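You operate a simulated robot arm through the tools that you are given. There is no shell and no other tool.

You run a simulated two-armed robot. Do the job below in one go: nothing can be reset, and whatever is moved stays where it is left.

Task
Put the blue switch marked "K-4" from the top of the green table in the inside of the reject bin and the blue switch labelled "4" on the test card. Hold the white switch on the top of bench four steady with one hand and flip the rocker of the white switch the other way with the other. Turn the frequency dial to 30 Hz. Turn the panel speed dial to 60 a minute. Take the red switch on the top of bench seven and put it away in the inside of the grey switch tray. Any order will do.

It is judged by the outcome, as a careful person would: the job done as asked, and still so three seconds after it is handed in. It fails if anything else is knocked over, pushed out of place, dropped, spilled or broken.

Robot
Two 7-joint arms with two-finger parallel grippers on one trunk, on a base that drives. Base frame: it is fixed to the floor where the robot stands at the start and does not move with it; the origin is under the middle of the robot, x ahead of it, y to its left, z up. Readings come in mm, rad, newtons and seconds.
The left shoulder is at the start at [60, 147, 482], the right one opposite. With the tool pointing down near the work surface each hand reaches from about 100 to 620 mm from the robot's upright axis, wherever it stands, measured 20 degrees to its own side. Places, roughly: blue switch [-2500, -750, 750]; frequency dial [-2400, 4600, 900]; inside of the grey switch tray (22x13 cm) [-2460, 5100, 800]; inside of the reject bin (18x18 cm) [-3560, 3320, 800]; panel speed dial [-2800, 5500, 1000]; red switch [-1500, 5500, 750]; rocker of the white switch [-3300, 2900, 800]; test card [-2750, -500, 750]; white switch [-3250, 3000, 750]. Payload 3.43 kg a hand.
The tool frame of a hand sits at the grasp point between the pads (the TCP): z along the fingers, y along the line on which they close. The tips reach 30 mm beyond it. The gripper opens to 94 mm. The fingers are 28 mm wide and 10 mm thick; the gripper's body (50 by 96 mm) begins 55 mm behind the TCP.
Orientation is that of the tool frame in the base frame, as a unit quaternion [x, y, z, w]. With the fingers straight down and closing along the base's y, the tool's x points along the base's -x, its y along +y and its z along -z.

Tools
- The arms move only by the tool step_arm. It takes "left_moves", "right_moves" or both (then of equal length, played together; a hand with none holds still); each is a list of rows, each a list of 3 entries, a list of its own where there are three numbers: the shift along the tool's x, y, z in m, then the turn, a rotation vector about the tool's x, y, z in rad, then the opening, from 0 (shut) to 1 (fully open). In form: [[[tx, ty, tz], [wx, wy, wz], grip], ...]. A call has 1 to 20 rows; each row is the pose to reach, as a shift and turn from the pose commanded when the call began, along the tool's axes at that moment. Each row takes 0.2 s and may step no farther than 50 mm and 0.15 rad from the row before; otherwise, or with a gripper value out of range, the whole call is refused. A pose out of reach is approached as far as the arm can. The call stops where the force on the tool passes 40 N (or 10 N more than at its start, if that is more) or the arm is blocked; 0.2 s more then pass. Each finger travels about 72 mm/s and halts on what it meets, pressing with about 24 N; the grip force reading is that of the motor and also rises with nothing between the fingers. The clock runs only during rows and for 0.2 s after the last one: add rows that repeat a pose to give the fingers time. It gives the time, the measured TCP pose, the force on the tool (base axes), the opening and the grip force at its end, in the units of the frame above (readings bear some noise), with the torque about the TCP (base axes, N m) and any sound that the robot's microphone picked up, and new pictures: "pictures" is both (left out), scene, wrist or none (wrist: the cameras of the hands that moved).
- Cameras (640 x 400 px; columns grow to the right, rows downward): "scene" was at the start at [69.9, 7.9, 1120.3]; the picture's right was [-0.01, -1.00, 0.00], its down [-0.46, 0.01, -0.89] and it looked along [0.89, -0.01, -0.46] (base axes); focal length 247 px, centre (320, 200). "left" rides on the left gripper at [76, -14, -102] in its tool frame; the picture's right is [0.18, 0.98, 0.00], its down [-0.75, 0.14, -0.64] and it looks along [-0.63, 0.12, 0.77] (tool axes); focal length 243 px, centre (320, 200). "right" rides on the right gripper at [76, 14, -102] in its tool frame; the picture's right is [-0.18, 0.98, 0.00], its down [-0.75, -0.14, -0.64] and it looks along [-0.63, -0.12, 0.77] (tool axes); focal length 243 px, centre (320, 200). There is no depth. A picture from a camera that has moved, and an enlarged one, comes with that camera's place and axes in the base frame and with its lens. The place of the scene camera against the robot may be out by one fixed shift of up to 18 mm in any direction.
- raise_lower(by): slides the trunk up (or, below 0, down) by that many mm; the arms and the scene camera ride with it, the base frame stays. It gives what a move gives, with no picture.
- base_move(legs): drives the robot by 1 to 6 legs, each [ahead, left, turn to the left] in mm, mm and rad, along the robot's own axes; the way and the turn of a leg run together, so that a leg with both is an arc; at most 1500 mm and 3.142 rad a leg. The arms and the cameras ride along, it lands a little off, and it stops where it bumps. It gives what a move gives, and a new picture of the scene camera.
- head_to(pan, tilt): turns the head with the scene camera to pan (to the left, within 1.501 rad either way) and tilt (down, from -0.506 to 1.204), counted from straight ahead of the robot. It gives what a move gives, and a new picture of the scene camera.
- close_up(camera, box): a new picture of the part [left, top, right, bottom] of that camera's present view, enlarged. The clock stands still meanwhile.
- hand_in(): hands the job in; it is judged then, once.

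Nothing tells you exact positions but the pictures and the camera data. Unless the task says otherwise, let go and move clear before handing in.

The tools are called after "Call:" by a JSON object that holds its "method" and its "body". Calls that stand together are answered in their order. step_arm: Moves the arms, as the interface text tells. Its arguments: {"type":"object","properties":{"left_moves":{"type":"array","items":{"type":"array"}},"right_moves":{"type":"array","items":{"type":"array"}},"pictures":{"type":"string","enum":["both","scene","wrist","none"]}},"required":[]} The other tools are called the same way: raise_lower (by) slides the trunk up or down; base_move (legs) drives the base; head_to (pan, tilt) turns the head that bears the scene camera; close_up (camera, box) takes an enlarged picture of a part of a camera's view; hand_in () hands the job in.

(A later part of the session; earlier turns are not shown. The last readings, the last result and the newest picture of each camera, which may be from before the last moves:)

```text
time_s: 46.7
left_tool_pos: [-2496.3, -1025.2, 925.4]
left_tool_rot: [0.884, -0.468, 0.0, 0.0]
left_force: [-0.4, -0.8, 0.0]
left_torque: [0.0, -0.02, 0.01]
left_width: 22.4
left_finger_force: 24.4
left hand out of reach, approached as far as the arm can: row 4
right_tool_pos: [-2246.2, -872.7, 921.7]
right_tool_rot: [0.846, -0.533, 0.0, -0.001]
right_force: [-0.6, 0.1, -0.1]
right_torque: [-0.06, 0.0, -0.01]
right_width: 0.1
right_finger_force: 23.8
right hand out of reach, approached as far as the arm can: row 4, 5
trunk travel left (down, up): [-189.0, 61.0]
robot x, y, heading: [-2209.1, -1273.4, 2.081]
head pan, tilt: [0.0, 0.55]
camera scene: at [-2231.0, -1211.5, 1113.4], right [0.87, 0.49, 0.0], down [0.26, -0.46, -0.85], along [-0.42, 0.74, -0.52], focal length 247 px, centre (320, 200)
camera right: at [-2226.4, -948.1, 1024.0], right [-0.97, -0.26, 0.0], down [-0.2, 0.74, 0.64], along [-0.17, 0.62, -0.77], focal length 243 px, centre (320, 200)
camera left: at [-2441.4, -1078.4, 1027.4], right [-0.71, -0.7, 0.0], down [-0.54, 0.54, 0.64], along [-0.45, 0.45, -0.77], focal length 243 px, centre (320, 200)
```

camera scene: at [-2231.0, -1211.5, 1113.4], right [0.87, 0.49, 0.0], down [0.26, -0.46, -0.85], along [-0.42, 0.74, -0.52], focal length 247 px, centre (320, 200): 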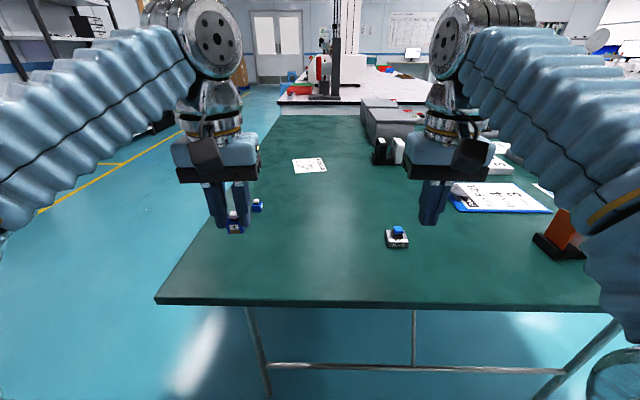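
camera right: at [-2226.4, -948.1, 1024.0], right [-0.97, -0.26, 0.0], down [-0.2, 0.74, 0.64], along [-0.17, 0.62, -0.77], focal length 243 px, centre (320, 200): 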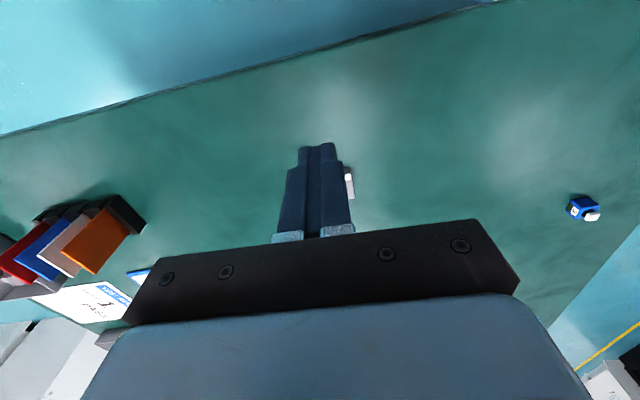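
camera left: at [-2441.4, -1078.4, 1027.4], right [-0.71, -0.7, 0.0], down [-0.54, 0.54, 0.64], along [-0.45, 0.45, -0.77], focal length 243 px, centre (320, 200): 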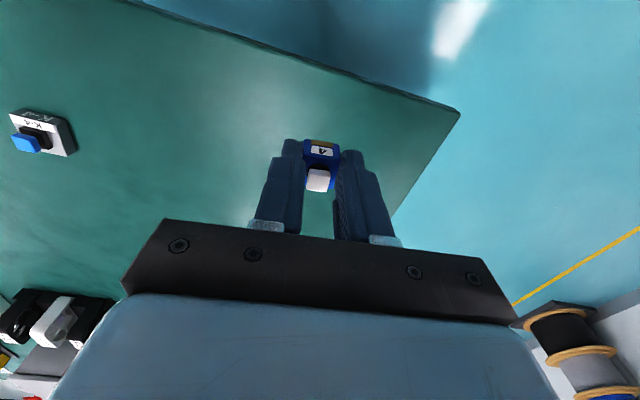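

K-4 slipped out of the right hand and is still in place on the table, while "4" is held. I'll look closely at K-4's shape and where it lies now.

Call:
{"method": "close_up", "body": {"camera": "scene", "box": [370, 215, 422, 255]}}

Call:
{"method": "close_up", "body": {"camera": "left", "box": [0, 95, 96, 165]}}

```text
10.00 times, centred on (396, 235) of scene
camera zoom: at [-2231.0, -1211.5, 1113.4], right [0.87, 0.49, 0.0], down [0.26, -0.46, -0.85], along [-0.42, 0.74, -0.52], focal length 2470 px, centre (-440, -150)
```

zoom: 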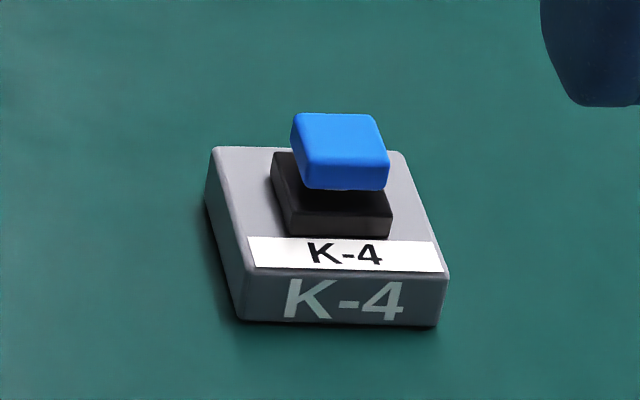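

```text
5.71 times, centred on (48, 130) of left
camera zoom: at [-2441.4, -1078.4, 1027.4], right [-0.71, -0.7, 0.0], down [-0.54, 0.54, 0.64], along [-0.45, 0.45, -0.77], focal length 1386 px, centre (1874, 600)
```

zoom: 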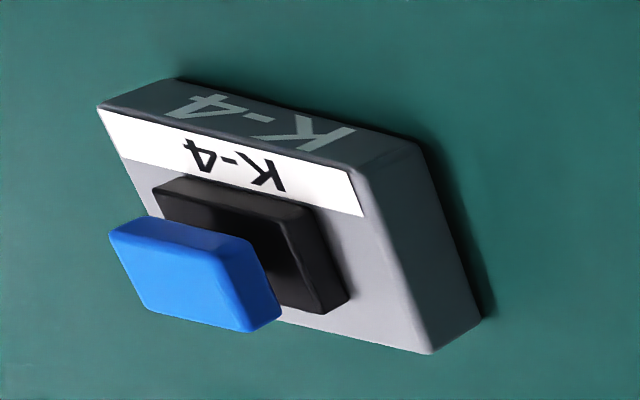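

K-4 still sits square where it was, and its sides look vertical. I'll go back above it with the right hand open, check alignment, and retry with a slower lift.

Call:
{"method": "step_arm", "body": {"right_moves": [[[0, 0, 0], [0, 0, 0], 0.5], [[-0.04, 0, 0], [0, 0, 0], 1], [[-0.08, 0, 0], [0, 0, 0], 1], [[-0.12, 0, 0], [0, 0, 0], 1], [[-0.12, 0, 0.04], [0, 0, 0], 1], [[-0.12, 0, 0.08], [0, 0, 0], 1], [[-0.12, 0, 0.08], [0, 0, 0], 1]], "pictures": "wrist"}}

Call:
{"method": "close_up", "body": {"camera": "right", "box": [260, 80, 388, 180]}}

```text
time_s: 48.3
left_tool_pos: [-2496.3, -1024.5, 924.2]
left_tool_rot: [0.884, -0.467, -0.001, 0.0]
left_force: [0.1, -0.8, 0.1]
left_torque: [0.01, -0.02, 0.01]
left_width: 22.7
left_finger_force: 24.0
right_tool_pos: [-2300.8, -768.0, 842.5]
right_tool_rot: [0.846, -0.532, 0.0, 0.0]
right_force: [0.6, -0.1, -0.2]
right_torque: [-0.02, 0.01, 0.01]
right_width: 94.0
right_finger_force: 0.0
right hand out of reach, approached as far as the arm can: row 4
trunk travel left (down, up): [-189.0, 61.0]
robot x, y, heading: [-2209.8, -1278.7, 2.083]
head pan, tilt: [0.0, 0.55]
camera right: at [-2279.7, -841.6, 944.8], right [-0.97, -0.26, 0.0], down [-0.2, 0.74, 0.64], along [-0.17, 0.62, -0.77], focal length 243 px, centre (320, 200)
```

right: 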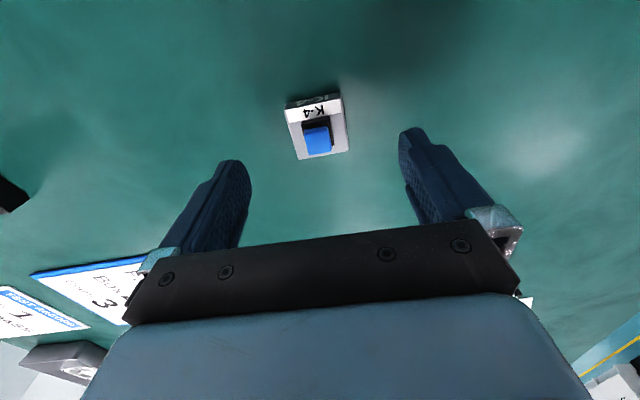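

```text
4.00 times, centred on (324, 130) of right
camera zoom: at [-2279.7, -841.6, 944.8], right [-0.97, -0.26, 0.0], down [-0.2, 0.74, 0.64], along [-0.17, 0.62, -0.77], focal length 970 px, centre (304, 480)
```

zoom: 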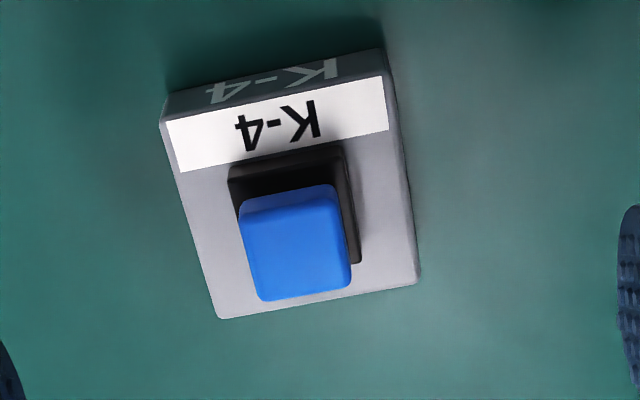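

K-4 is about 1 mm ahead and 2 mm right of the TCP. I'll descend slightly lower, close with extra settling time, and lift only 15 mm, slowly.

Call:
{"method": "step_arm", "body": {"right_moves": [[[-0.001, -0.002, 0.03], [0, 0, 0], 1], [[-0.001, -0.002, 0.058], [0, 0, 0], 1], [[-0.001, -0.002, 0.063], [0, 0, 0], 1], [[-0.001, -0.002, 0.063], [0, 0, 0], 0.6], [[-0.001, -0.002, 0.063], [0, 0, 0], 0.4], [[-0.001, -0.002, 0.063], [0, 0, 0], 0], [[-0.001, -0.002, 0.063], [0, 0, 0], 0], [[-0.001, -0.002, 0.063], [0, 0, 0], 0], [[-0.001, -0.002, 0.063], [0, 0, 0], 0]], "pictures": "none"}}

Call:
{"method": "step_arm", "body": {"right_moves": [[[0, 0, -0.003], [0, 0, 0], 0], [[0, 0, -0.006], [0, 0, 0], 0], [[0, 0, -0.009], [0, 0, 0], 0]], "pictures": "wrist"}}

```text
time_s: 50.3
left_tool_pos: [-2496.1, -1024.7, 924.7]
left_tool_rot: [0.884, -0.468, 0.0, 0.0]
left_force: [-0.3, 0.3, 0.2]
left_torque: [-0.02, 0.03, 0.01]
left_width: 22.7
left_finger_force: 24.1
right_tool_pos: [-2296.9, -767.2, 779.1]
right_tool_rot: [0.846, -0.533, -0.001, 0.0]
right_force: [0.1, 2.0, 19.7]
right_torque: [-0.21, -0.13, 0.01]
right_width: 43.1
right_finger_force: 23.4
trunk travel left (down, up): [-189.0, 61.0]
robot x, y, heading: [-2207.7, -1271.6, 2.079]
head pan, tilt: [0.0, 0.55]
```

```text
time_s: 51.1
left_tool_pos: [-2495.9, -1023.9, 924.8]
left_tool_rot: [0.884, -0.467, 0.0, 0.0]
left_force: [-0.2, 0.6, -1.1]
left_torque: [-0.04, 0.01, 0.01]
left_width: 22.6
left_finger_force: 23.8
right_tool_pos: [-2298.9, -764.7, 787.0]
right_tool_rot: [0.846, -0.533, 0.0, 0.0]
right_force: [0.6, 0.1, 0.6]
right_torque: [-0.02, -0.01, 0.0]
right_width: 43.0
right_finger_force: 23.8
trunk travel left (down, up): [-189.0, 61.0]
robot x, y, heading: [-2211.6, -1278.4, 2.084]
head pan, tilt: [0.0, 0.55]
camera right: at [-2278.2, -839.2, 890.4], right [-0.97, -0.26, 0.0], down [-0.2, 0.74, 0.64], along [-0.17, 0.62, -0.77], focal length 243 px, centre (320, 200)
```

right: 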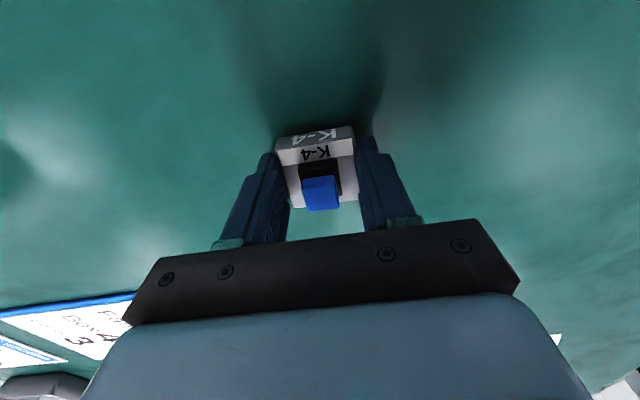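

There was contact with the table at TCP 779, so the table top is at about 749. The grip is still 43 mm after 8 mm of lift, so I'll lift some more slowly and compare.

Call:
{"method": "step_arm", "body": {"right_moves": [[[0, 0, -0.004], [0, 0, 0], 0], [[0, 0, -0.008], [0, 0, 0], 0], [[0, 0, -0.012], [0, 0, 0], 0], [[0, 0, -0.016], [0, 0, 0], 0]], "pictures": "both"}}

Call:
{"method": "close_up", "body": {"camera": "scene", "box": [360, 190, 440, 250]}}

```text
time_s: 52.1
left_tool_pos: [-2496.7, -1023.4, 924.4]
left_tool_rot: [0.884, -0.468, 0.0, 0.0]
left_force: [-0.3, -0.3, 0.1]
left_torque: [-0.01, 0.01, 0.03]
left_width: 22.5
left_finger_force: 24.3
right_tool_pos: [-2297.9, -764.3, 803.7]
right_tool_rot: [0.846, -0.533, 0.0, 0.0]
right_force: [0.2, 0.8, 0.1]
right_torque: [0.03, -0.01, 0.01]
right_width: 42.9
right_finger_force: 23.6
trunk travel left (down, up): [-189.0, 61.0]
robot x, y, heading: [-2207.9, -1269.1, 2.081]
head pan, tilt: [0.0, 0.55]
camera scene: at [-2231.0, -1211.9, 1113.4], right [0.87, 0.49, 0.0], down [0.26, -0.46, -0.85], along [-0.42, 0.74, -0.52], focal length 247 px, centre (320, 200)
camera right: at [-2278.6, -838.4, 906.5], right [-0.97, -0.26, 0.0], down [-0.2, 0.74, 0.64], along [-0.17, 0.62, -0.77], focal length 243 px, centre (320, 200)
```

scene: 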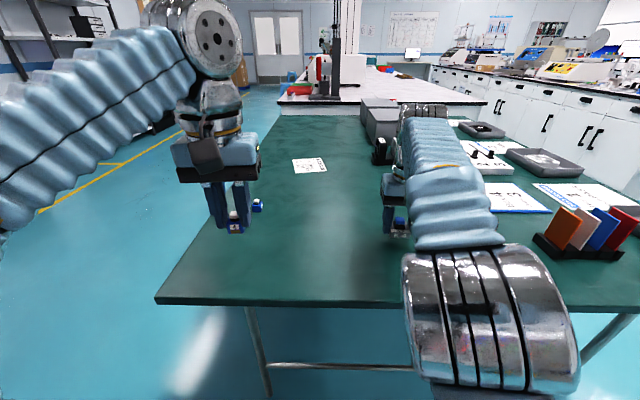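
right: 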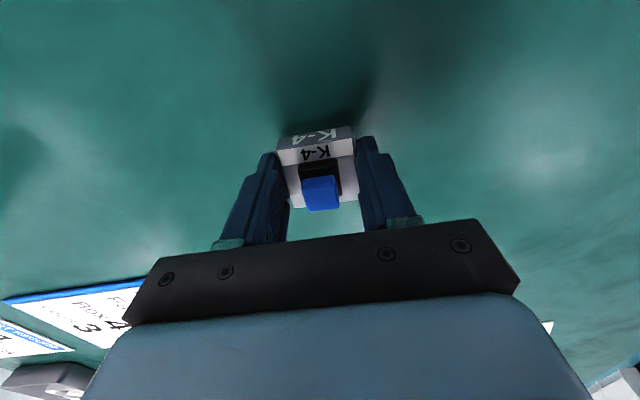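

```text
6.67 times, centred on (400, 220) of scene
camera zoom: at [-2231.0, -1211.9, 1113.4], right [0.87, 0.49, 0.0], down [0.26, -0.46, -0.85], along [-0.42, 0.74, -0.52], focal length 1647 px, centre (-213, 67)
```

zoom: 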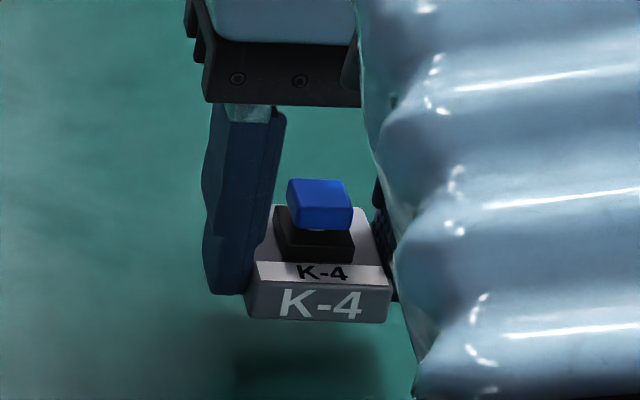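

K-4 is now held and clear of the table. The first lift was too fast, so I'll raise it gently and draw it in slowly.

Call:
{"method": "step_arm", "body": {"right_moves": [[[0, 0, -0.006], [0, 0, 0], 0], [[0, 0, -0.014], [0, 0, 0], 0], [[0, 0, -0.024], [0, 0, 0], 0], [[0, 0, -0.034], [0, 0, 0], 0], [[0, 0, -0.044], [0, 0, 0], 0], [[0, 0, -0.054], [0, 0, 0], 0], [[0, 0, -0.064], [0, 0, 0], 0], [[0, 0, -0.074], [0, 0, 0], 0], [[0, 0, -0.084], [0, 0, 0], 0], [[0, 0, -0.092], [0, 0, 0], 0], [[0.003, 0, -0.097], [0, 0, 0], 0], [[0.009, 0, -0.1], [0, 0, 0], 0], [[0.019, 0, -0.1], [0, 0, 0], 0], [[0.029, 0, -0.1], [0, 0, 0], 0], [[0.039, 0, -0.1], [0, 0, 0], 0], [[0.049, 0, -0.1], [0, 0, 0], 0], [[0.059, 0, -0.1], [0, 0, 0], 0], [[0.069, 0, -0.1], [0, 0, 0], 0], [[0.079, 0, -0.1], [0, 0, 0], 0], [[0.083, 0, -0.1], [0, 0, 0], 0]], "pictures": "both"}}

```text
time_s: 56.3
left_tool_pos: [-2496.3, -1024.4, 923.7]
left_tool_rot: [0.884, -0.468, 0.0, 0.001]
left_force: [-0.4, -0.2, 0.3]
left_torque: [0.03, 0.02, -0.04]
left_width: 22.9
left_finger_force: 24.3
right_tool_pos: [-2263.5, -839.2, 904.0]
right_tool_rot: [0.846, -0.533, 0.0, -0.001]
right_force: [0.1, 0.2, 0.4]
right_torque: [-0.01, -0.03, -0.01]
right_width: 43.1
right_finger_force: 24.3
trunk travel left (down, up): [-189.0, 61.0]
robot x, y, heading: [-2213.5, -1271.7, 2.083]
head pan, tilt: [0.0, 0.55]
camera scene: at [-2231.0, -1211.9, 1113.4], right [0.87, 0.49, 0.0], down [0.26, -0.46, -0.85], along [-0.42, 0.74, -0.52], focal length 247 px, centre (320, 200)
camera right: at [-2242.7, -914.0, 1006.8], right [-0.97, -0.26, 0.0], down [-0.2, 0.74, 0.64], along [-0.17, 0.62, -0.77], focal length 243 px, centre (320, 200)
```

scene: 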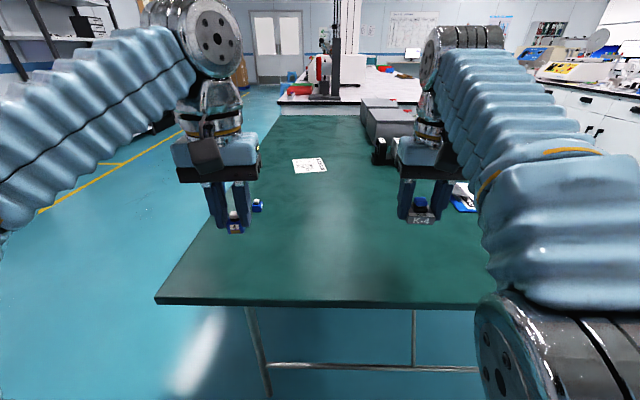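
right: 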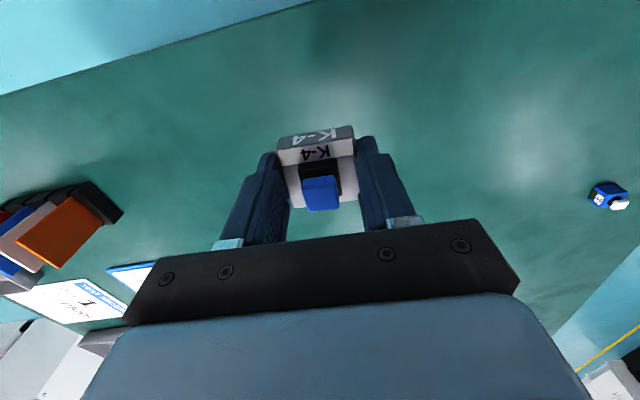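

Both switches are held. I'll test the grip with a short reverse while K-4 is still over the table before driving around to the far side, where the test card lies.

Call:
{"method": "base_move", "body": {"legs": [[-80, 0, 0]]}}

```text
time_s: 57.4
left_tool_pos: [-2456.9, -1092.9, 925.1]
left_tool_rot: [0.884, -0.468, 0.0, 0.0]
left_force: [0.4, 0.0, -0.1]
left_torque: [-0.02, -0.05, -0.01]
left_width: 22.5
left_finger_force: 24.3
right_tool_pos: [-2223.9, -909.0, 904.9]
right_tool_rot: [0.846, -0.533, -0.001, 0.0]
right_force: [0.5, 0.7, -0.2]
right_torque: [-0.05, -0.03, 0.0]
right_width: 43.0
right_finger_force: 23.9
trunk travel left (down, up): [-189.0, 61.0]
robot x, y, heading: [-2170.3, -1342.1, 2.082]
head pan, tilt: [0.0, 0.55]
camera scene: at [-2192.1, -1281.1, 1113.4], right [0.87, 0.49, 0.0], down [0.26, -0.46, -0.85], along [-0.42, 0.74, -0.52], focal length 247 px, centre (320, 200)
```

scene: 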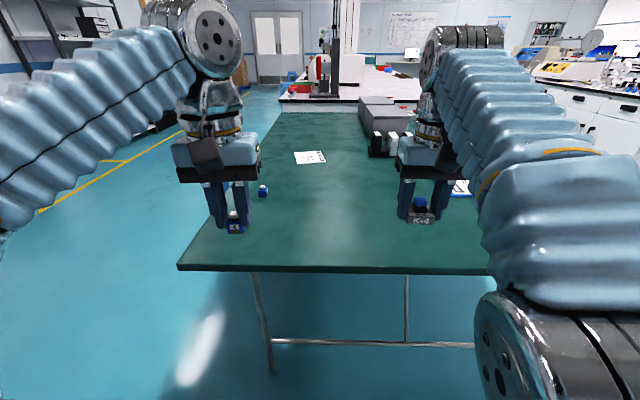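

The grip held through the test. Now I'll drive around the corner to the far side of the table.

Call:
{"method": "base_move", "body": {"legs": [[-190, 0, 0], [400, 928, 0], [0, 0, -1.571]]}}

```text
time_s: 67.6
left_tool_pos: [-2836.2, -1331.7, 923.9]
left_tool_rot: [-0.289, 0.957, 0.0, 0.0]
left_force: [0.7, -0.3, -0.6]
left_torque: [0.01, -0.01, -0.01]
left_width: 22.4
left_finger_force: 24.2
right_tool_pos: [-2653.9, -1567.5, 904.4]
right_tool_rot: [-0.216, 0.976, 0.0, 0.0]
right_force: [0.2, 0.3, 0.0]
right_torque: [0.0, 0.01, -0.01]
right_width: 43.0
right_finger_force: 24.0
trunk travel left (down, up): [-189.0, 61.0]
robot x, y, heading: [-3089.6, -1613.6, 0.5]
head pan, tilt: [0.0, 0.55]
camera scene: at [-3027.8, -1578.1, 1113.4], right [0.48, -0.88, 0.0], down [-0.46, -0.25, -0.85], along [0.75, 0.41, -0.52], focal length 247 px, centre (320, 200)
```

scene: 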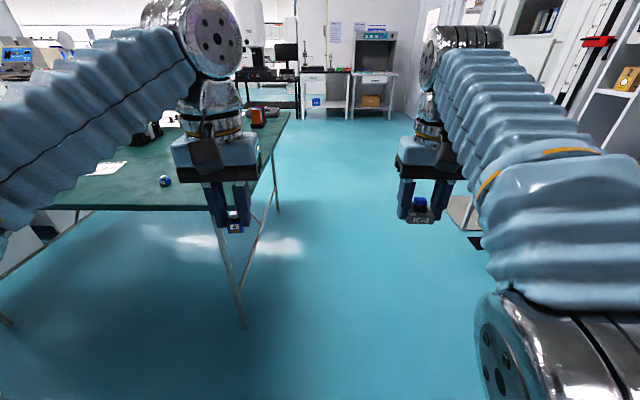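

I'm now past the corner and facing along the far edge. I'll strafe left beside the far edge.

Call:
{"method": "base_move", "body": {"legs": [[0, 636, 0]]}}

Call:
{"method": "head_to", "body": {"pan": 0.1, "tilt": 0.65}}

```text
time_s: 71.1
left_tool_pos: [-3137.2, -785.9, 924.9]
left_tool_rot: [-0.289, 0.957, 0.0, 0.0]
left_force: [-0.3, -0.3, 0.0]
left_torque: [0.02, -0.02, 0.0]
left_width: 22.6
left_finger_force: 23.9
right_tool_pos: [-2953.9, -1021.1, 904.5]
right_tool_rot: [-0.216, 0.976, 0.0, 0.0]
right_force: [0.3, 0.1, -0.2]
right_torque: [-0.02, 0.0, -0.01]
right_width: 43.2
right_finger_force: 24.5
trunk travel left (down, up): [-189.0, 61.0]
robot x, y, heading: [-3389.0, -1067.4, 0.501]
head pan, tilt: [0.0, 0.55]
camera scene: at [-3327.4, -1031.2, 1113.4], right [0.48, -0.88, 0.0], down [-0.46, -0.25, -0.85], along [0.75, 0.41, -0.52], focal length 247 px, centre (320, 200)
```

scene: 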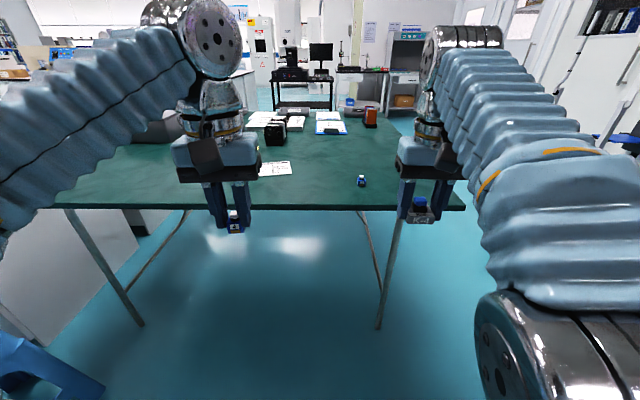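

```text
time_s: 71.8
left_tool_pos: [-3136.0, -785.7, 924.1]
left_tool_rot: [-0.289, 0.957, 0.0, 0.001]
left_force: [-0.1, 0.3, -0.2]
left_torque: [0.02, 0.01, 0.0]
left_width: 22.6
left_finger_force: 23.6
right_tool_pos: [-2954.8, -1020.8, 904.3]
right_tool_rot: [-0.216, 0.976, 0.001, 0.0]
right_force: [-0.2, -0.7, 0.8]
right_torque: [0.0, 0.03, -0.01]
right_width: 43.0
right_finger_force: 23.8
trunk travel left (down, up): [-189.0, 61.0]
robot x, y, heading: [-3390.7, -1071.3, 0.501]
head pan, tilt: [0.099, 0.649]
camera scene: at [-3334.6, -1025.2, 1104.7], right [0.57, -0.82, 0.0], down [-0.5, -0.34, -0.8], along [0.66, 0.45, -0.6], focal length 247 px, centre (320, 200)
```

scene: 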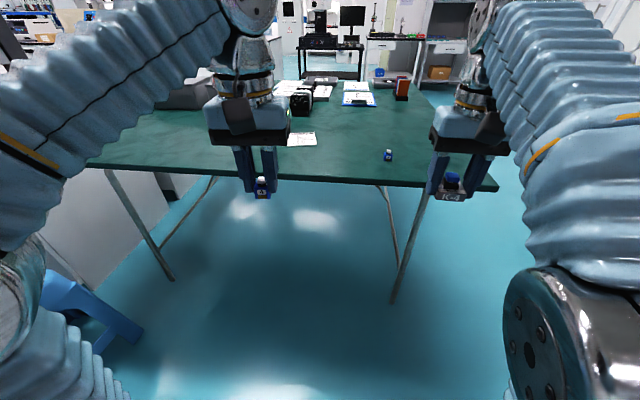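

The card is ahead at about f=890, l=160. The stool is off to the left and clear. I'll drive 340 mm forward.

Call:
{"method": "base_move", "body": {"legs": [[340, 0, 0]]}}

Call:
{"method": "close_up", "body": {"camera": "left", "box": [0, 0, 640, 400]}}

```text
time_s: 74.0
left_tool_pos: [-2838.3, -617.1, 924.5]
left_tool_rot: [-0.293, 0.956, 0.0, 0.0]
left_force: [0.1, 0.3, 0.1]
left_torque: [0.0, 0.01, 0.0]
left_width: 22.3
left_finger_force: 23.4
right_tool_pos: [-2656.5, -852.2, 905.6]
right_tool_rot: [-0.221, 0.975, 0.0, 0.0]
right_force: [0.1, -0.3, -0.4]
right_torque: [0.01, -0.05, 0.04]
right_width: 42.9
right_finger_force: 23.8
trunk travel left (down, up): [-189.0, 61.0]
robot x, y, heading: [-3090.3, -905.1, 0.508]
head pan, tilt: [0.099, 0.649]
camera scene: at [-3036.1, -859.3, 1104.6], right [0.57, -0.82, 0.0], down [-0.5, -0.35, -0.8], along [0.65, 0.46, -0.6], focal length 247 px, centre (320, 200)
```

scene: 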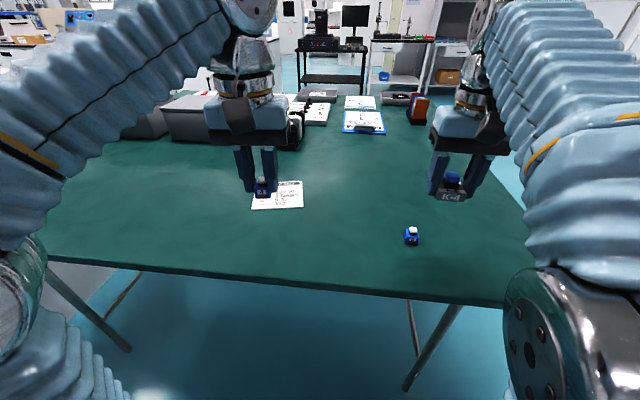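

```text
1.00 times, centred on (320, 200) of left (not enlarged: the box is as wide or as high as the picture)
camera zoom: at [-2894.3, -672.0, 1027.6], right [-0.7, 0.71, 0.0], down [0.55, 0.54, 0.64], along [0.46, 0.45, -0.77], focal length 243 px, centre (320, 200)
```

zoom: 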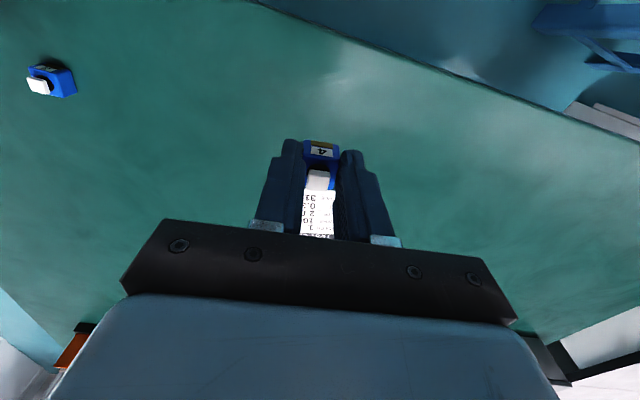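

The card is about 180 mm ahead of and 19 mm left of the left hand. I'll move "4" over it slowly and lower partway.

Call:
{"method": "step_arm", "body": {"left_moves": [[[-0.01, 0.001, 0.004], [0, 0, 0], 0], [[-0.03, 0.003, 0.012], [0, 0, 0], 0], [[-0.05, 0.006, 0.02], [0, 0, 0], 0], [[-0.07, 0.008, 0.03], [0, 0, 0], 0], [[-0.09, 0.01, 0.04], [0, 0, 0], 0], [[-0.11, 0.012, 0.048], [0, 0, 0], 0], [[-0.13, 0.014, 0.055], [0, 0, 0], 0], [[-0.15, 0.016, 0.06], [0, 0, 0], 0], [[-0.17, 0.018, 0.065], [0, 0, 0], 0], [[-0.18, 0.019, 0.07], [0, 0, 0], 0], [[-0.18, 0.019, 0.07], [0, 0, 0], 0]]}}

```text
time_s: 76.4
left_tool_pos: [-2701.5, -500.3, 852.5]
left_tool_rot: [-0.294, 0.956, 0.0, 0.0]
left_force: [-0.5, -0.3, -0.8]
left_torque: [-0.01, -0.01, 0.02]
left_width: 22.8
left_finger_force: 23.7
right_tool_pos: [-2654.7, -850.6, 904.4]
right_tool_rot: [-0.22, 0.975, 0.0, 0.0]
right_force: [0.2, -0.5, -0.1]
right_torque: [-0.01, 0.01, 0.0]
right_width: 43.0
right_finger_force: 24.6
trunk travel left (down, up): [-189.0, 61.0]
robot x, y, heading: [-3090.0, -903.4, 0.514]
head pan, tilt: [0.099, 0.649]
camera scene: at [-3035.9, -859.2, 1104.6], right [0.57, -0.82, 0.0], down [-0.5, -0.35, -0.8], along [0.65, 0.46, -0.6], focal length 247 px, centre (320, 200)
camera left: at [-2756.1, -554.8, 956.6], right [-0.7, 0.71, 0.0], down [0.55, 0.54, 0.64], along [0.46, 0.45, -0.77], focal length 243 px, centre (320, 200)
```

scene: 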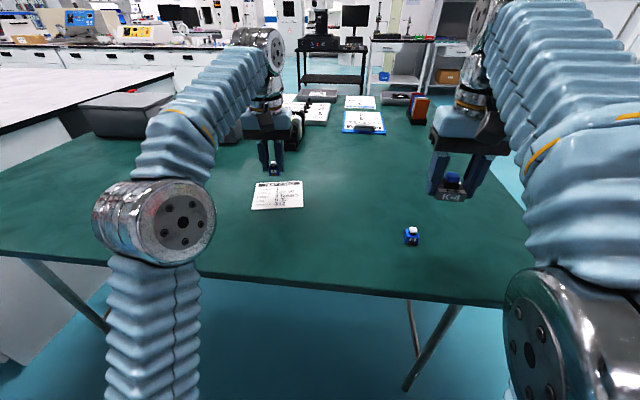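
left: 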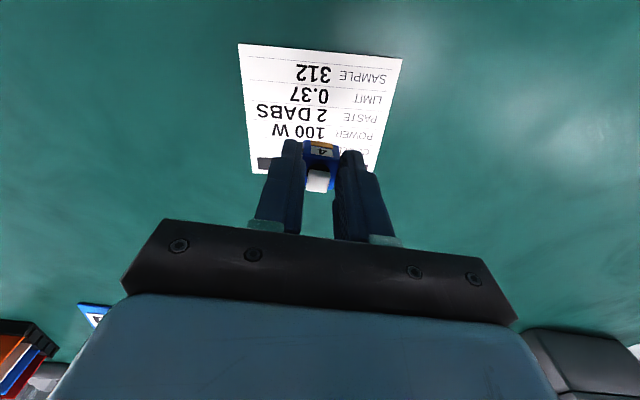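

The card centre is about 6 mm ahead of the TCP. I'll lower to just above the card.

Call:
{"method": "step_arm", "body": {"left_moves": [[[-0.003, 0, 0.01], [0, 0, 0], 0], [[-0.005, 0, 0.025], [0, 0, 0], 0], [[-0.005, 0, 0.04], [0, 0, 0], 0], [[-0.005, 0, 0.052], [0, 0, 0], 0], [[-0.005, 0, 0.06], [0, 0, 0], 0], [[-0.005, 0, 0.064], [0, 0, 0], 0], [[-0.005, 0, 0.064], [0, 0, 0], 0]], "pictures": "wrist"}}

Call:
{"method": "step_arm", "body": {"left_moves": [[[0, 0, 0.001], [0, 0, 0], 0], [[0, 0, 0.002], [0, 0, 0], 0], [[0, 0, 0.002], [0, 0, 0], 0]], "pictures": "none"}}

```text
time_s: 78.0
left_tool_pos: [-2697.2, -499.2, 791.5]
left_tool_rot: [-0.293, 0.956, -0.001, 0.002]
left_force: [0.3, 1.2, 22.2]
left_torque: [0.14, -0.21, -0.02]
left_width: 22.8
left_finger_force: 24.5
right_tool_pos: [-2655.8, -852.0, 906.0]
right_tool_rot: [-0.221, 0.975, 0.0, 0.001]
right_force: [0.2, -0.4, -0.4]
right_torque: [-0.01, 0.03, 0.0]
right_width: 42.8
right_finger_force: 24.3
trunk travel left (down, up): [-189.0, 61.0]
robot x, y, heading: [-3085.4, -904.2, 0.506]
head pan, tilt: [0.099, 0.649]
camera left: at [-2752.6, -553.1, 894.9], right [-0.7, 0.71, 0.0], down [0.54, 0.54, 0.64], along [0.46, 0.45, -0.76], focal length 243 px, centre (320, 200)
```

left: 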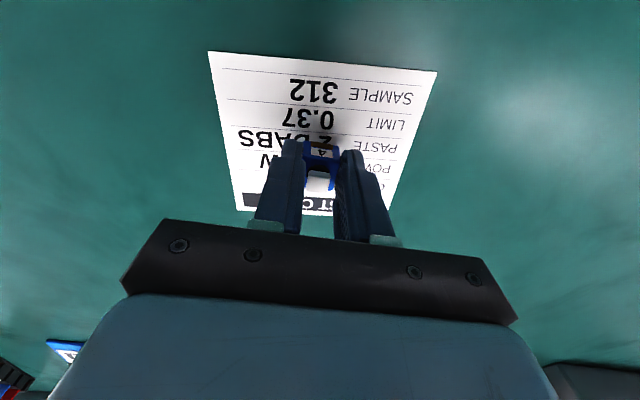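

```text
time_s: 78.8
left_tool_pos: [-2697.5, -499.4, 789.5]
left_tool_rot: [-0.292, 0.956, 0.0, 0.001]
left_force: [0.3, 0.2, 23.1]
left_torque: [0.1, -0.12, -0.03]
left_width: 22.8
left_finger_force: 24.2
right_tool_pos: [-2655.9, -853.7, 905.2]
right_tool_rot: [-0.221, 0.975, 0.002, 0.0]
right_force: [-0.3, 0.6, -0.2]
right_torque: [0.0, 0.0, 0.04]
right_width: 42.9
right_finger_force: 24.0
trunk travel left (down, up): [-189.0, 61.0]
robot x, y, heading: [-3088.7, -901.5, 0.51]
head pan, tilt: [0.099, 0.649]
```

The cube is resting on the card (23 N contact). I'll relieve the push, then open slowly and rise straight up.

Call:
{"method": "step_arm", "body": {"left_moves": [[[0, 0, -0.002], [0, 0, 0], 0], [[0, 0, -0.002], [0, 0, 0], 0.25], [[0, 0, -0.002], [0, 0, 0], 0.3], [[0, 0, -0.002], [0, 0, 0], 0.4], [[0, 0, -0.002], [0, 0, 0], 0.5], [[0, 0, -0.01], [0, 0, 0], 0.5], [[0, 0, -0.03], [0, 0, 0], 0.5], [[0, 0, -0.06], [0, 0, 0], 0.5], [[0, 0, -0.09], [0, 0, 0], 0.5], [[0, 0, -0.12], [0, 0, 0], 0.5], [[0, 0, -0.13], [0, 0, 0], 0.5]]}}

Call:
{"method": "close_up", "body": {"camera": "scene", "box": [230, 150, 330, 225]}}

```text
time_s: 81.2
left_tool_pos: [-2734.0, -498.5, 889.7]
left_tool_rot: [-0.293, 0.956, 0.001, 0.0]
left_force: [-1.2, 0.0, 0.3]
left_torque: [0.01, -0.04, 0.01]
left_width: 47.1
left_finger_force: 0.1
left hand out of reach, approached as far as the arm can: row 9, 10, 11
right_tool_pos: [-2657.0, -850.5, 904.3]
right_tool_rot: [-0.221, 0.975, 0.0, 0.0]
right_force: [-0.6, 0.1, -0.2]
right_torque: [0.0, -0.05, -0.02]
right_width: 43.2
right_finger_force: 24.0
trunk travel left (down, up): [-189.0, 61.0]
robot x, y, heading: [-3087.6, -905.1, 0.516]
head pan, tilt: [0.099, 0.649]
camera scene: at [-3036.6, -859.4, 1104.6], right [0.57, -0.82, 0.0], down [-0.5, -0.35, -0.8], along [0.65, 0.46, -0.6], focal length 247 px, centre (320, 200)
camera left: at [-2787.8, -552.2, 992.4], right [-0.7, 0.71, 0.0], down [0.54, 0.54, 0.64], along [0.46, 0.45, -0.77], focal length 243 px, centre (320, 200)
```

scene: 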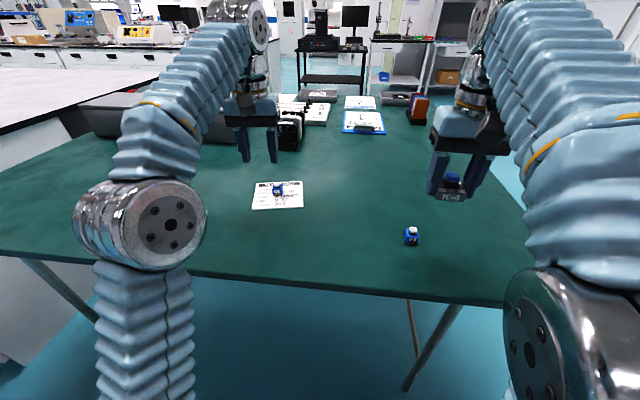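
left: 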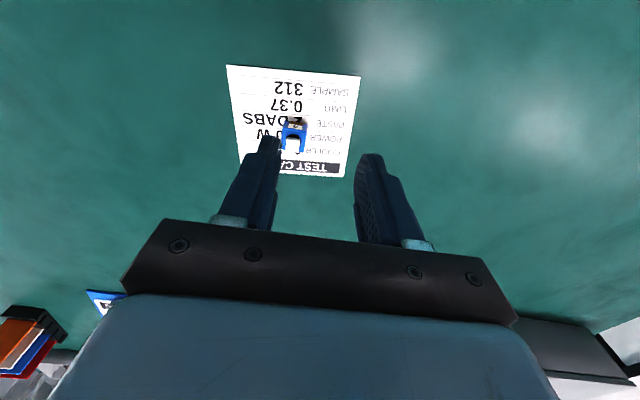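

```text
5.33 times, centred on (280, 188) of scene
camera zoom: at [-3036.6, -859.4, 1104.6], right [0.57, -0.82, 0.0], down [-0.5, -0.35, -0.8], along [0.65, 0.46, -0.6], focal length 1318 px, centre (533, 267)
```

zoom: 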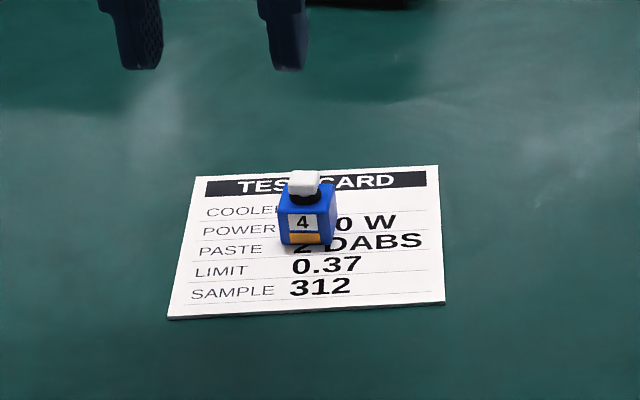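

"4" stands upright on the test card. Next I'll retract the left hand, back away from the table, and look for a route to the reject bin and bench four to the north.

Call:
{"method": "step_arm", "body": {"left_moves": [[[0.03, 0, 0], [0, 0, 0], 0.5], [[0.06, 0, 0], [0, 0, 0], 0.5], [[0.09, 0, 0], [0, 0, 0], 0.5], [[0.12, 0, -0.01], [0, 0, 0], 0.5], [[0.14, 0, -0.03], [0, 0, 0], 0.5]], "pictures": "none"}}

Call:
{"method": "head_to", "body": {"pan": 1.45, "tilt": 0.35}}

Call:
{"method": "head_to", "body": {"pan": 0.7, "tilt": 0.2}}

```text
time_s: 82.4
left_tool_pos: [-2848.5, -577.0, 920.2]
left_tool_rot: [-0.294, 0.956, 0.0, 0.0]
left_force: [0.6, 0.7, -1.1]
left_torque: [-0.03, 0.01, -0.03]
left_width: 47.1
left_finger_force: 0.0
right_tool_pos: [-2655.5, -851.8, 904.5]
right_tool_rot: [-0.22, 0.975, 0.0, 0.001]
right_force: [0.5, 0.8, -0.4]
right_torque: [0.02, 0.03, 0.02]
right_width: 43.0
right_finger_force: 24.0
trunk travel left (down, up): [-189.0, 61.0]
robot x, y, heading: [-3085.4, -901.2, 0.506]
head pan, tilt: [0.099, 0.649]
```

```text
time_s: 83.9
left_tool_pos: [-2848.5, -576.4, 920.0]
left_tool_rot: [-0.293, 0.956, 0.0, 0.0]
left_force: [-0.3, 0.3, -0.3]
left_torque: [0.01, 0.01, -0.03]
left_width: 47.0
left_finger_force: 0.0
right_tool_pos: [-2655.8, -850.6, 904.6]
right_tool_rot: [-0.221, 0.975, 0.0, 0.001]
right_force: [0.2, -0.3, 0.0]
right_torque: [-0.01, 0.01, 0.03]
right_width: 43.0
right_finger_force: 23.8
trunk travel left (down, up): [-189.0, 61.0]
robot x, y, heading: [-3087.1, -902.9, 0.51]
head pan, tilt: [1.45, 0.351]
camera scene: at [-3142.5, -822.8, 1131.7], right [0.93, 0.38, 0.0], down [0.13, -0.32, -0.94], along [-0.36, 0.87, -0.34], focal length 247 px, centre (320, 200)
```

scene: 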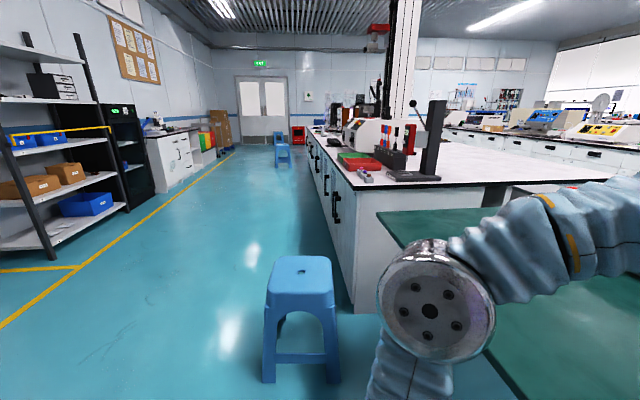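

```text
time_s: 85.0
left_tool_pos: [-2848.5, -576.1, 919.4]
left_tool_rot: [-0.293, 0.956, -0.001, 0.0]
left_force: [0.3, 0.0, -0.4]
left_torque: [0.01, -0.01, -0.05]
left_width: 47.1
left_finger_force: 0.0
right_tool_pos: [-2655.1, -850.5, 905.3]
right_tool_rot: [-0.221, 0.975, 0.001, 0.0]
right_force: [-0.2, -0.5, -0.3]
right_torque: [0.01, 0.0, 0.0]
right_width: 43.0
right_finger_force: 24.0
trunk travel left (down, up): [-189.0, 61.0]
robot x, y, heading: [-3089.2, -904.4, 0.512]
head pan, tilt: [0.7, 0.201]
camera scene: at [-3074.3, -821.7, 1145.7], right [0.94, -0.35, 0.0], down [-0.07, -0.19, -0.98], along [0.35, 0.92, -0.2], focal length 247 px, centre (320, 200)
```

scene: 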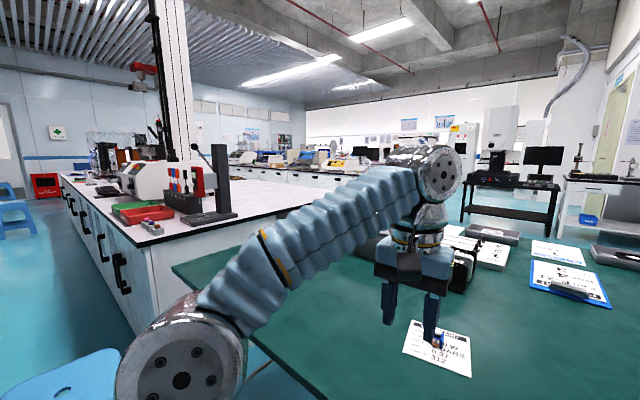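

The trays and bin appear to stand on the east side of the white bench, so I'll go back around the south side of the green table to the east aisle.

Call:
{"method": "base_move", "body": {"legs": [[-340, 0, 0], [0, -1036, 0], [1500, 0, 0], [950, 0, 0], [0, 0, 1.571]]}}

Call:
{"method": "head_to", "body": {"pan": 0.0, "tilt": 0.3}}

```text
time_s: 107.5
left_tool_pos: [-1164.4, -384.9, 921.2]
left_tool_rot: [0.9, -0.436, 0.0, 0.0]
left_force: [-0.4, -0.5, 0.6]
left_torque: [0.0, 0.01, 0.05]
left_width: 46.9
left_finger_force: 0.0
right_tool_pos: [-905.4, -172.9, 904.1]
right_tool_rot: [0.864, -0.503, -0.001, 0.0]
right_force: [0.2, -0.1, -0.6]
right_torque: [0.01, 0.0, -0.02]
right_width: 43.0
right_finger_force: 23.9
trunk travel left (down, up): [-189.0, 61.0]
robot x, y, heading: [-819.3, -601.2, 2.156]
head pan, tilt: [0.7, 0.201]
camera scene: at [-885.9, -591.5, 1145.7], right [0.28, 0.96, 0.0], down [0.19, -0.06, -0.98], along [-0.94, 0.28, -0.2], focal length 247 px, centre (320, 200)
```

scene: 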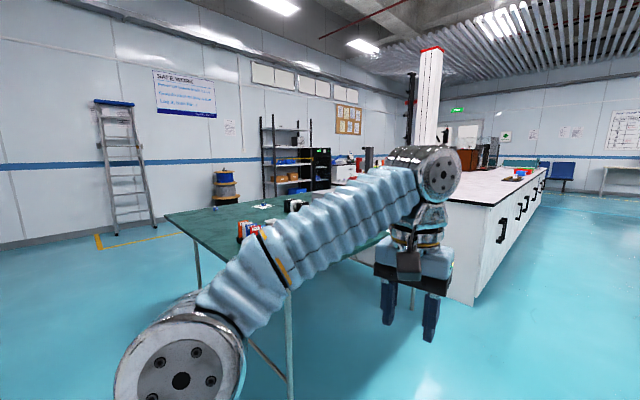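

```text
time_s: 108.6
left_tool_pos: [-1165.3, -385.6, 920.9]
left_tool_rot: [0.9, -0.436, 0.0, 0.0]
left_force: [-0.2, 0.6, 0.0]
left_torque: [-0.04, 0.0, -0.01]
left_width: 47.0
left_finger_force: 0.0
right_tool_pos: [-905.0, -172.8, 904.2]
right_tool_rot: [0.864, -0.503, 0.0, 0.0]
right_force: [-0.7, 0.9, 0.8]
right_torque: [0.02, 0.0, 0.02]
right_width: 42.9
right_finger_force: 24.2
trunk travel left (down, up): [-189.0, 61.0]
robot x, y, heading: [-821.2, -599.2, 2.152]
head pan, tilt: [0.0, 0.3]
camera scene: at [-848.0, -540.1, 1136.4], right [0.83, 0.55, 0.0], down [0.16, -0.25, -0.96], along [-0.53, 0.8, -0.3], focal length 247 px, centre (320, 200)
```

scene: 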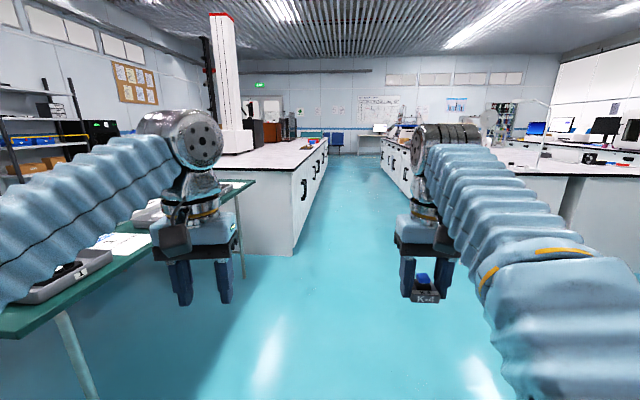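

The east aisle is clear ahead, with the bench on its left. I'll align with it and drive up the aisle.

Call:
{"method": "base_move", "body": {"legs": [[0, 0, -0.072], [1400, -180, 0], [1400, 0, 0], [900, 0, 0]]}}

Call:
{"method": "head_to", "body": {"pan": 0.7, "tilt": 0.3}}

```text
time_s: 126.9
left_tool_pos: [-2816.1, 2927.8, 919.6]
left_tool_rot: [0.886, -0.464, 0.0, 0.0]
left_force: [-0.1, 0.1, -0.3]
left_torque: [-0.01, -0.02, -0.01]
left_width: 47.0
left_finger_force: 0.0
right_tool_pos: [-2544.7, 3122.8, 904.8]
right_tool_rot: [0.849, -0.529, 0.0, 0.0]
right_force: [-0.3, -0.2, -0.2]
right_torque: [0.03, 0.0, 0.0]
right_width: 42.9
right_finger_force: 24.4
trunk travel left (down, up): [-189.0, 61.0]
robot x, y, heading: [-2485.5, 2696.0, 2.094]
head pan, tilt: [0.0, 0.3]
camera scene: at [-2510.0, 2754.8, 1136.4], right [0.87, 0.5, 0.0], down [0.15, -0.26, -0.96], along [-0.48, 0.83, -0.3], focal length 247 px, centre (320, 200)
```

scene: 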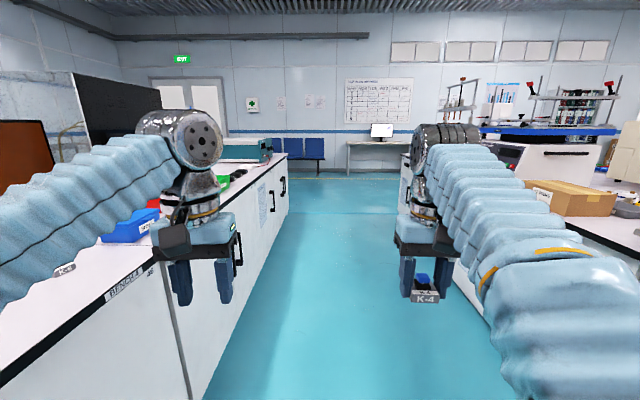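

```text
time_s: 128.0
left_tool_pos: [-2816.4, 2928.0, 919.6]
left_tool_rot: [0.886, -0.464, 0.0, 0.0]
left_force: [0.0, -0.8, -1.3]
left_torque: [0.01, 0.0, 0.03]
left_width: 47.1
left_finger_force: 0.0
right_tool_pos: [-2544.3, 3123.7, 903.9]
right_tool_rot: [0.849, -0.529, 0.001, 0.001]
right_force: [-0.2, -0.2, -0.4]
right_torque: [0.0, 0.02, -0.01]
right_width: 43.1
right_finger_force: 23.6
trunk travel left (down, up): [-189.0, 61.0]
robot x, y, heading: [-2487.7, 2693.9, 2.093]
head pan, tilt: [0.7, 0.3]
camera scene: at [-2551.2, 2705.9, 1136.4], right [0.34, 0.94, 0.0], down [0.28, -0.1, -0.96], along [-0.9, 0.33, -0.3], focal length 247 px, centre (320, 200)
```

scene: 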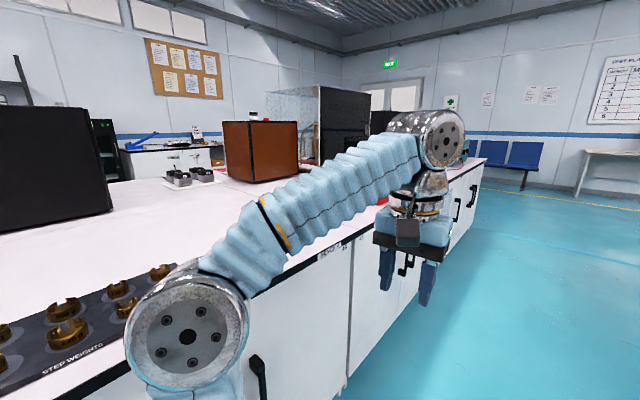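

The "BENCH 4" label is on the bench edge. I'll drive a bit further along and look left at the bench top.

Call:
{"method": "base_move", "body": {"legs": [[700, -120, 0]]}}

Call:
{"method": "head_to", "body": {"pan": 1.45, "tilt": 0.4}}

```text
time_s: 131.9
left_tool_pos: [-3061.6, 3596.7, 919.6]
left_tool_rot: [0.886, -0.464, 0.0, 0.0]
left_force: [-0.2, -1.0, 0.1]
left_torque: [0.01, 0.02, -0.01]
left_width: 46.8
left_finger_force: 0.0
right_tool_pos: [-2789.9, 3791.1, 904.0]
right_tool_rot: [0.848, -0.529, 0.0, 0.0]
right_force: [0.8, 0.4, -0.3]
right_torque: [0.02, 0.02, -0.01]
right_width: 43.1
right_finger_force: 24.3
trunk travel left (down, up): [-189.0, 61.0]
robot x, y, heading: [-2734.9, 3361.9, 2.093]
head pan, tilt: [0.7, 0.3]
camera scene: at [-2796.8, 3374.0, 1136.4], right [0.34, 0.94, 0.0], down [0.28, -0.1, -0.96], along [-0.9, 0.33, -0.3], focal length 247 px, centre (320, 200)
```

scene: 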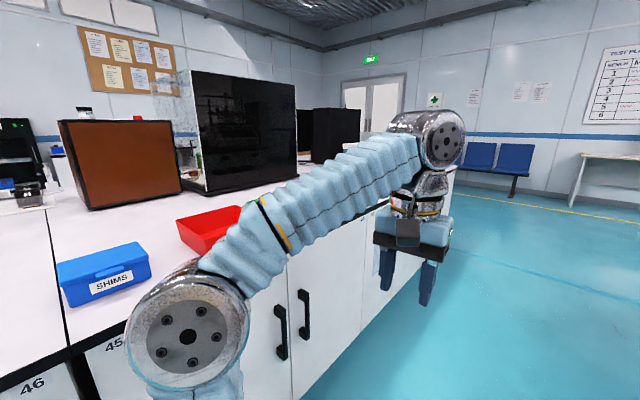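

```text
time_s: 133.0
left_tool_pos: [-3063.0, 3597.1, 920.3]
left_tool_rot: [0.886, -0.464, 0.0, 0.001]
left_force: [0.5, 0.2, 0.1]
left_torque: [0.0, 0.02, -0.01]
left_width: 46.8
left_finger_force: 0.1
right_tool_pos: [-2789.2, 3792.1, 904.9]
right_tool_rot: [0.849, -0.529, 0.0, 0.001]
right_force: [-0.3, -0.4, -0.6]
right_torque: [-0.01, -0.02, -0.01]
right_width: 43.0
right_finger_force: 23.9
trunk travel left (down, up): [-189.0, 61.0]
robot x, y, heading: [-2732.4, 3357.8, 2.091]
head pan, tilt: [1.45, 0.4]
camera scene: at [-2794.5, 3306.0, 1127.2], right [-0.39, 0.92, 0.0], down [0.36, 0.15, -0.92], along [-0.85, -0.36, -0.39], focal length 247 px, centre (320, 200)
```

scene: 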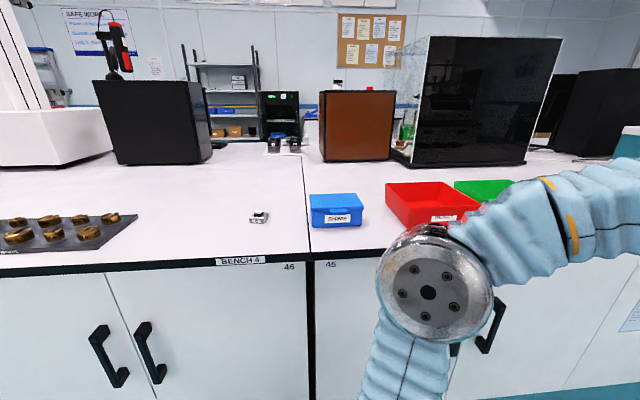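

I can see the small white switch on bench 4, a blue "SHIMS" box, and red and green trays. I'll zoom in to read the labels.

Call:
{"method": "close_up", "body": {"camera": "scene", "box": [370, 170, 530, 240]}}

Call:
{"method": "close_up", "body": {"camera": "scene", "box": [240, 202, 280, 228]}}

```text
4.00 times, centred on (450, 205) of scene
camera zoom: at [-2794.5, 3306.0, 1127.2], right [-0.39, 0.92, 0.0], down [0.36, 0.15, -0.92], along [-0.85, -0.36, -0.39], focal length 988 px, centre (-200, 180)
```

zoom: 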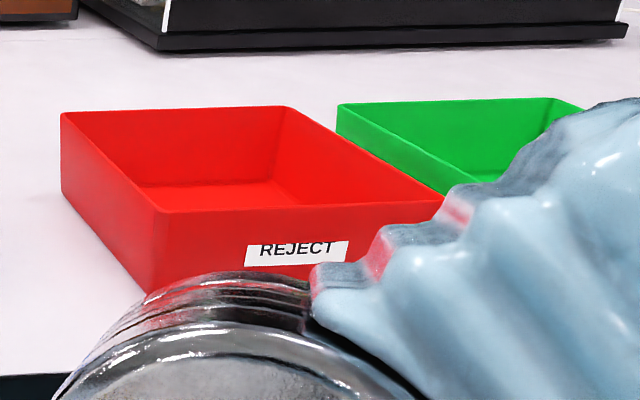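

```text
15.38 times, centred on (260, 215) of scene
camera zoom: at [-2794.5, 3306.0, 1127.2], right [-0.39, 0.92, 0.0], down [0.36, 0.15, -0.92], along [-0.85, -0.36, -0.39], focal length 3800 px, centre (1243, -31)
```

zoom: 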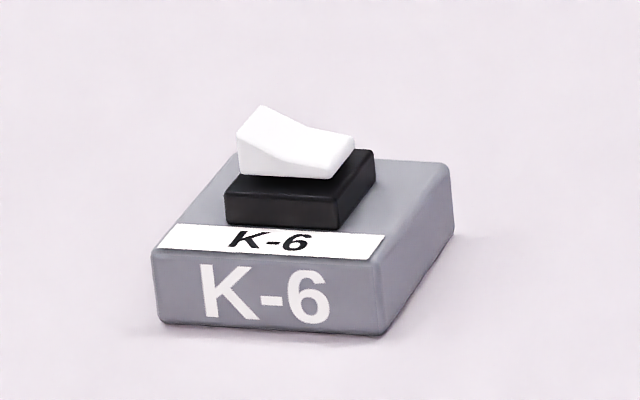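

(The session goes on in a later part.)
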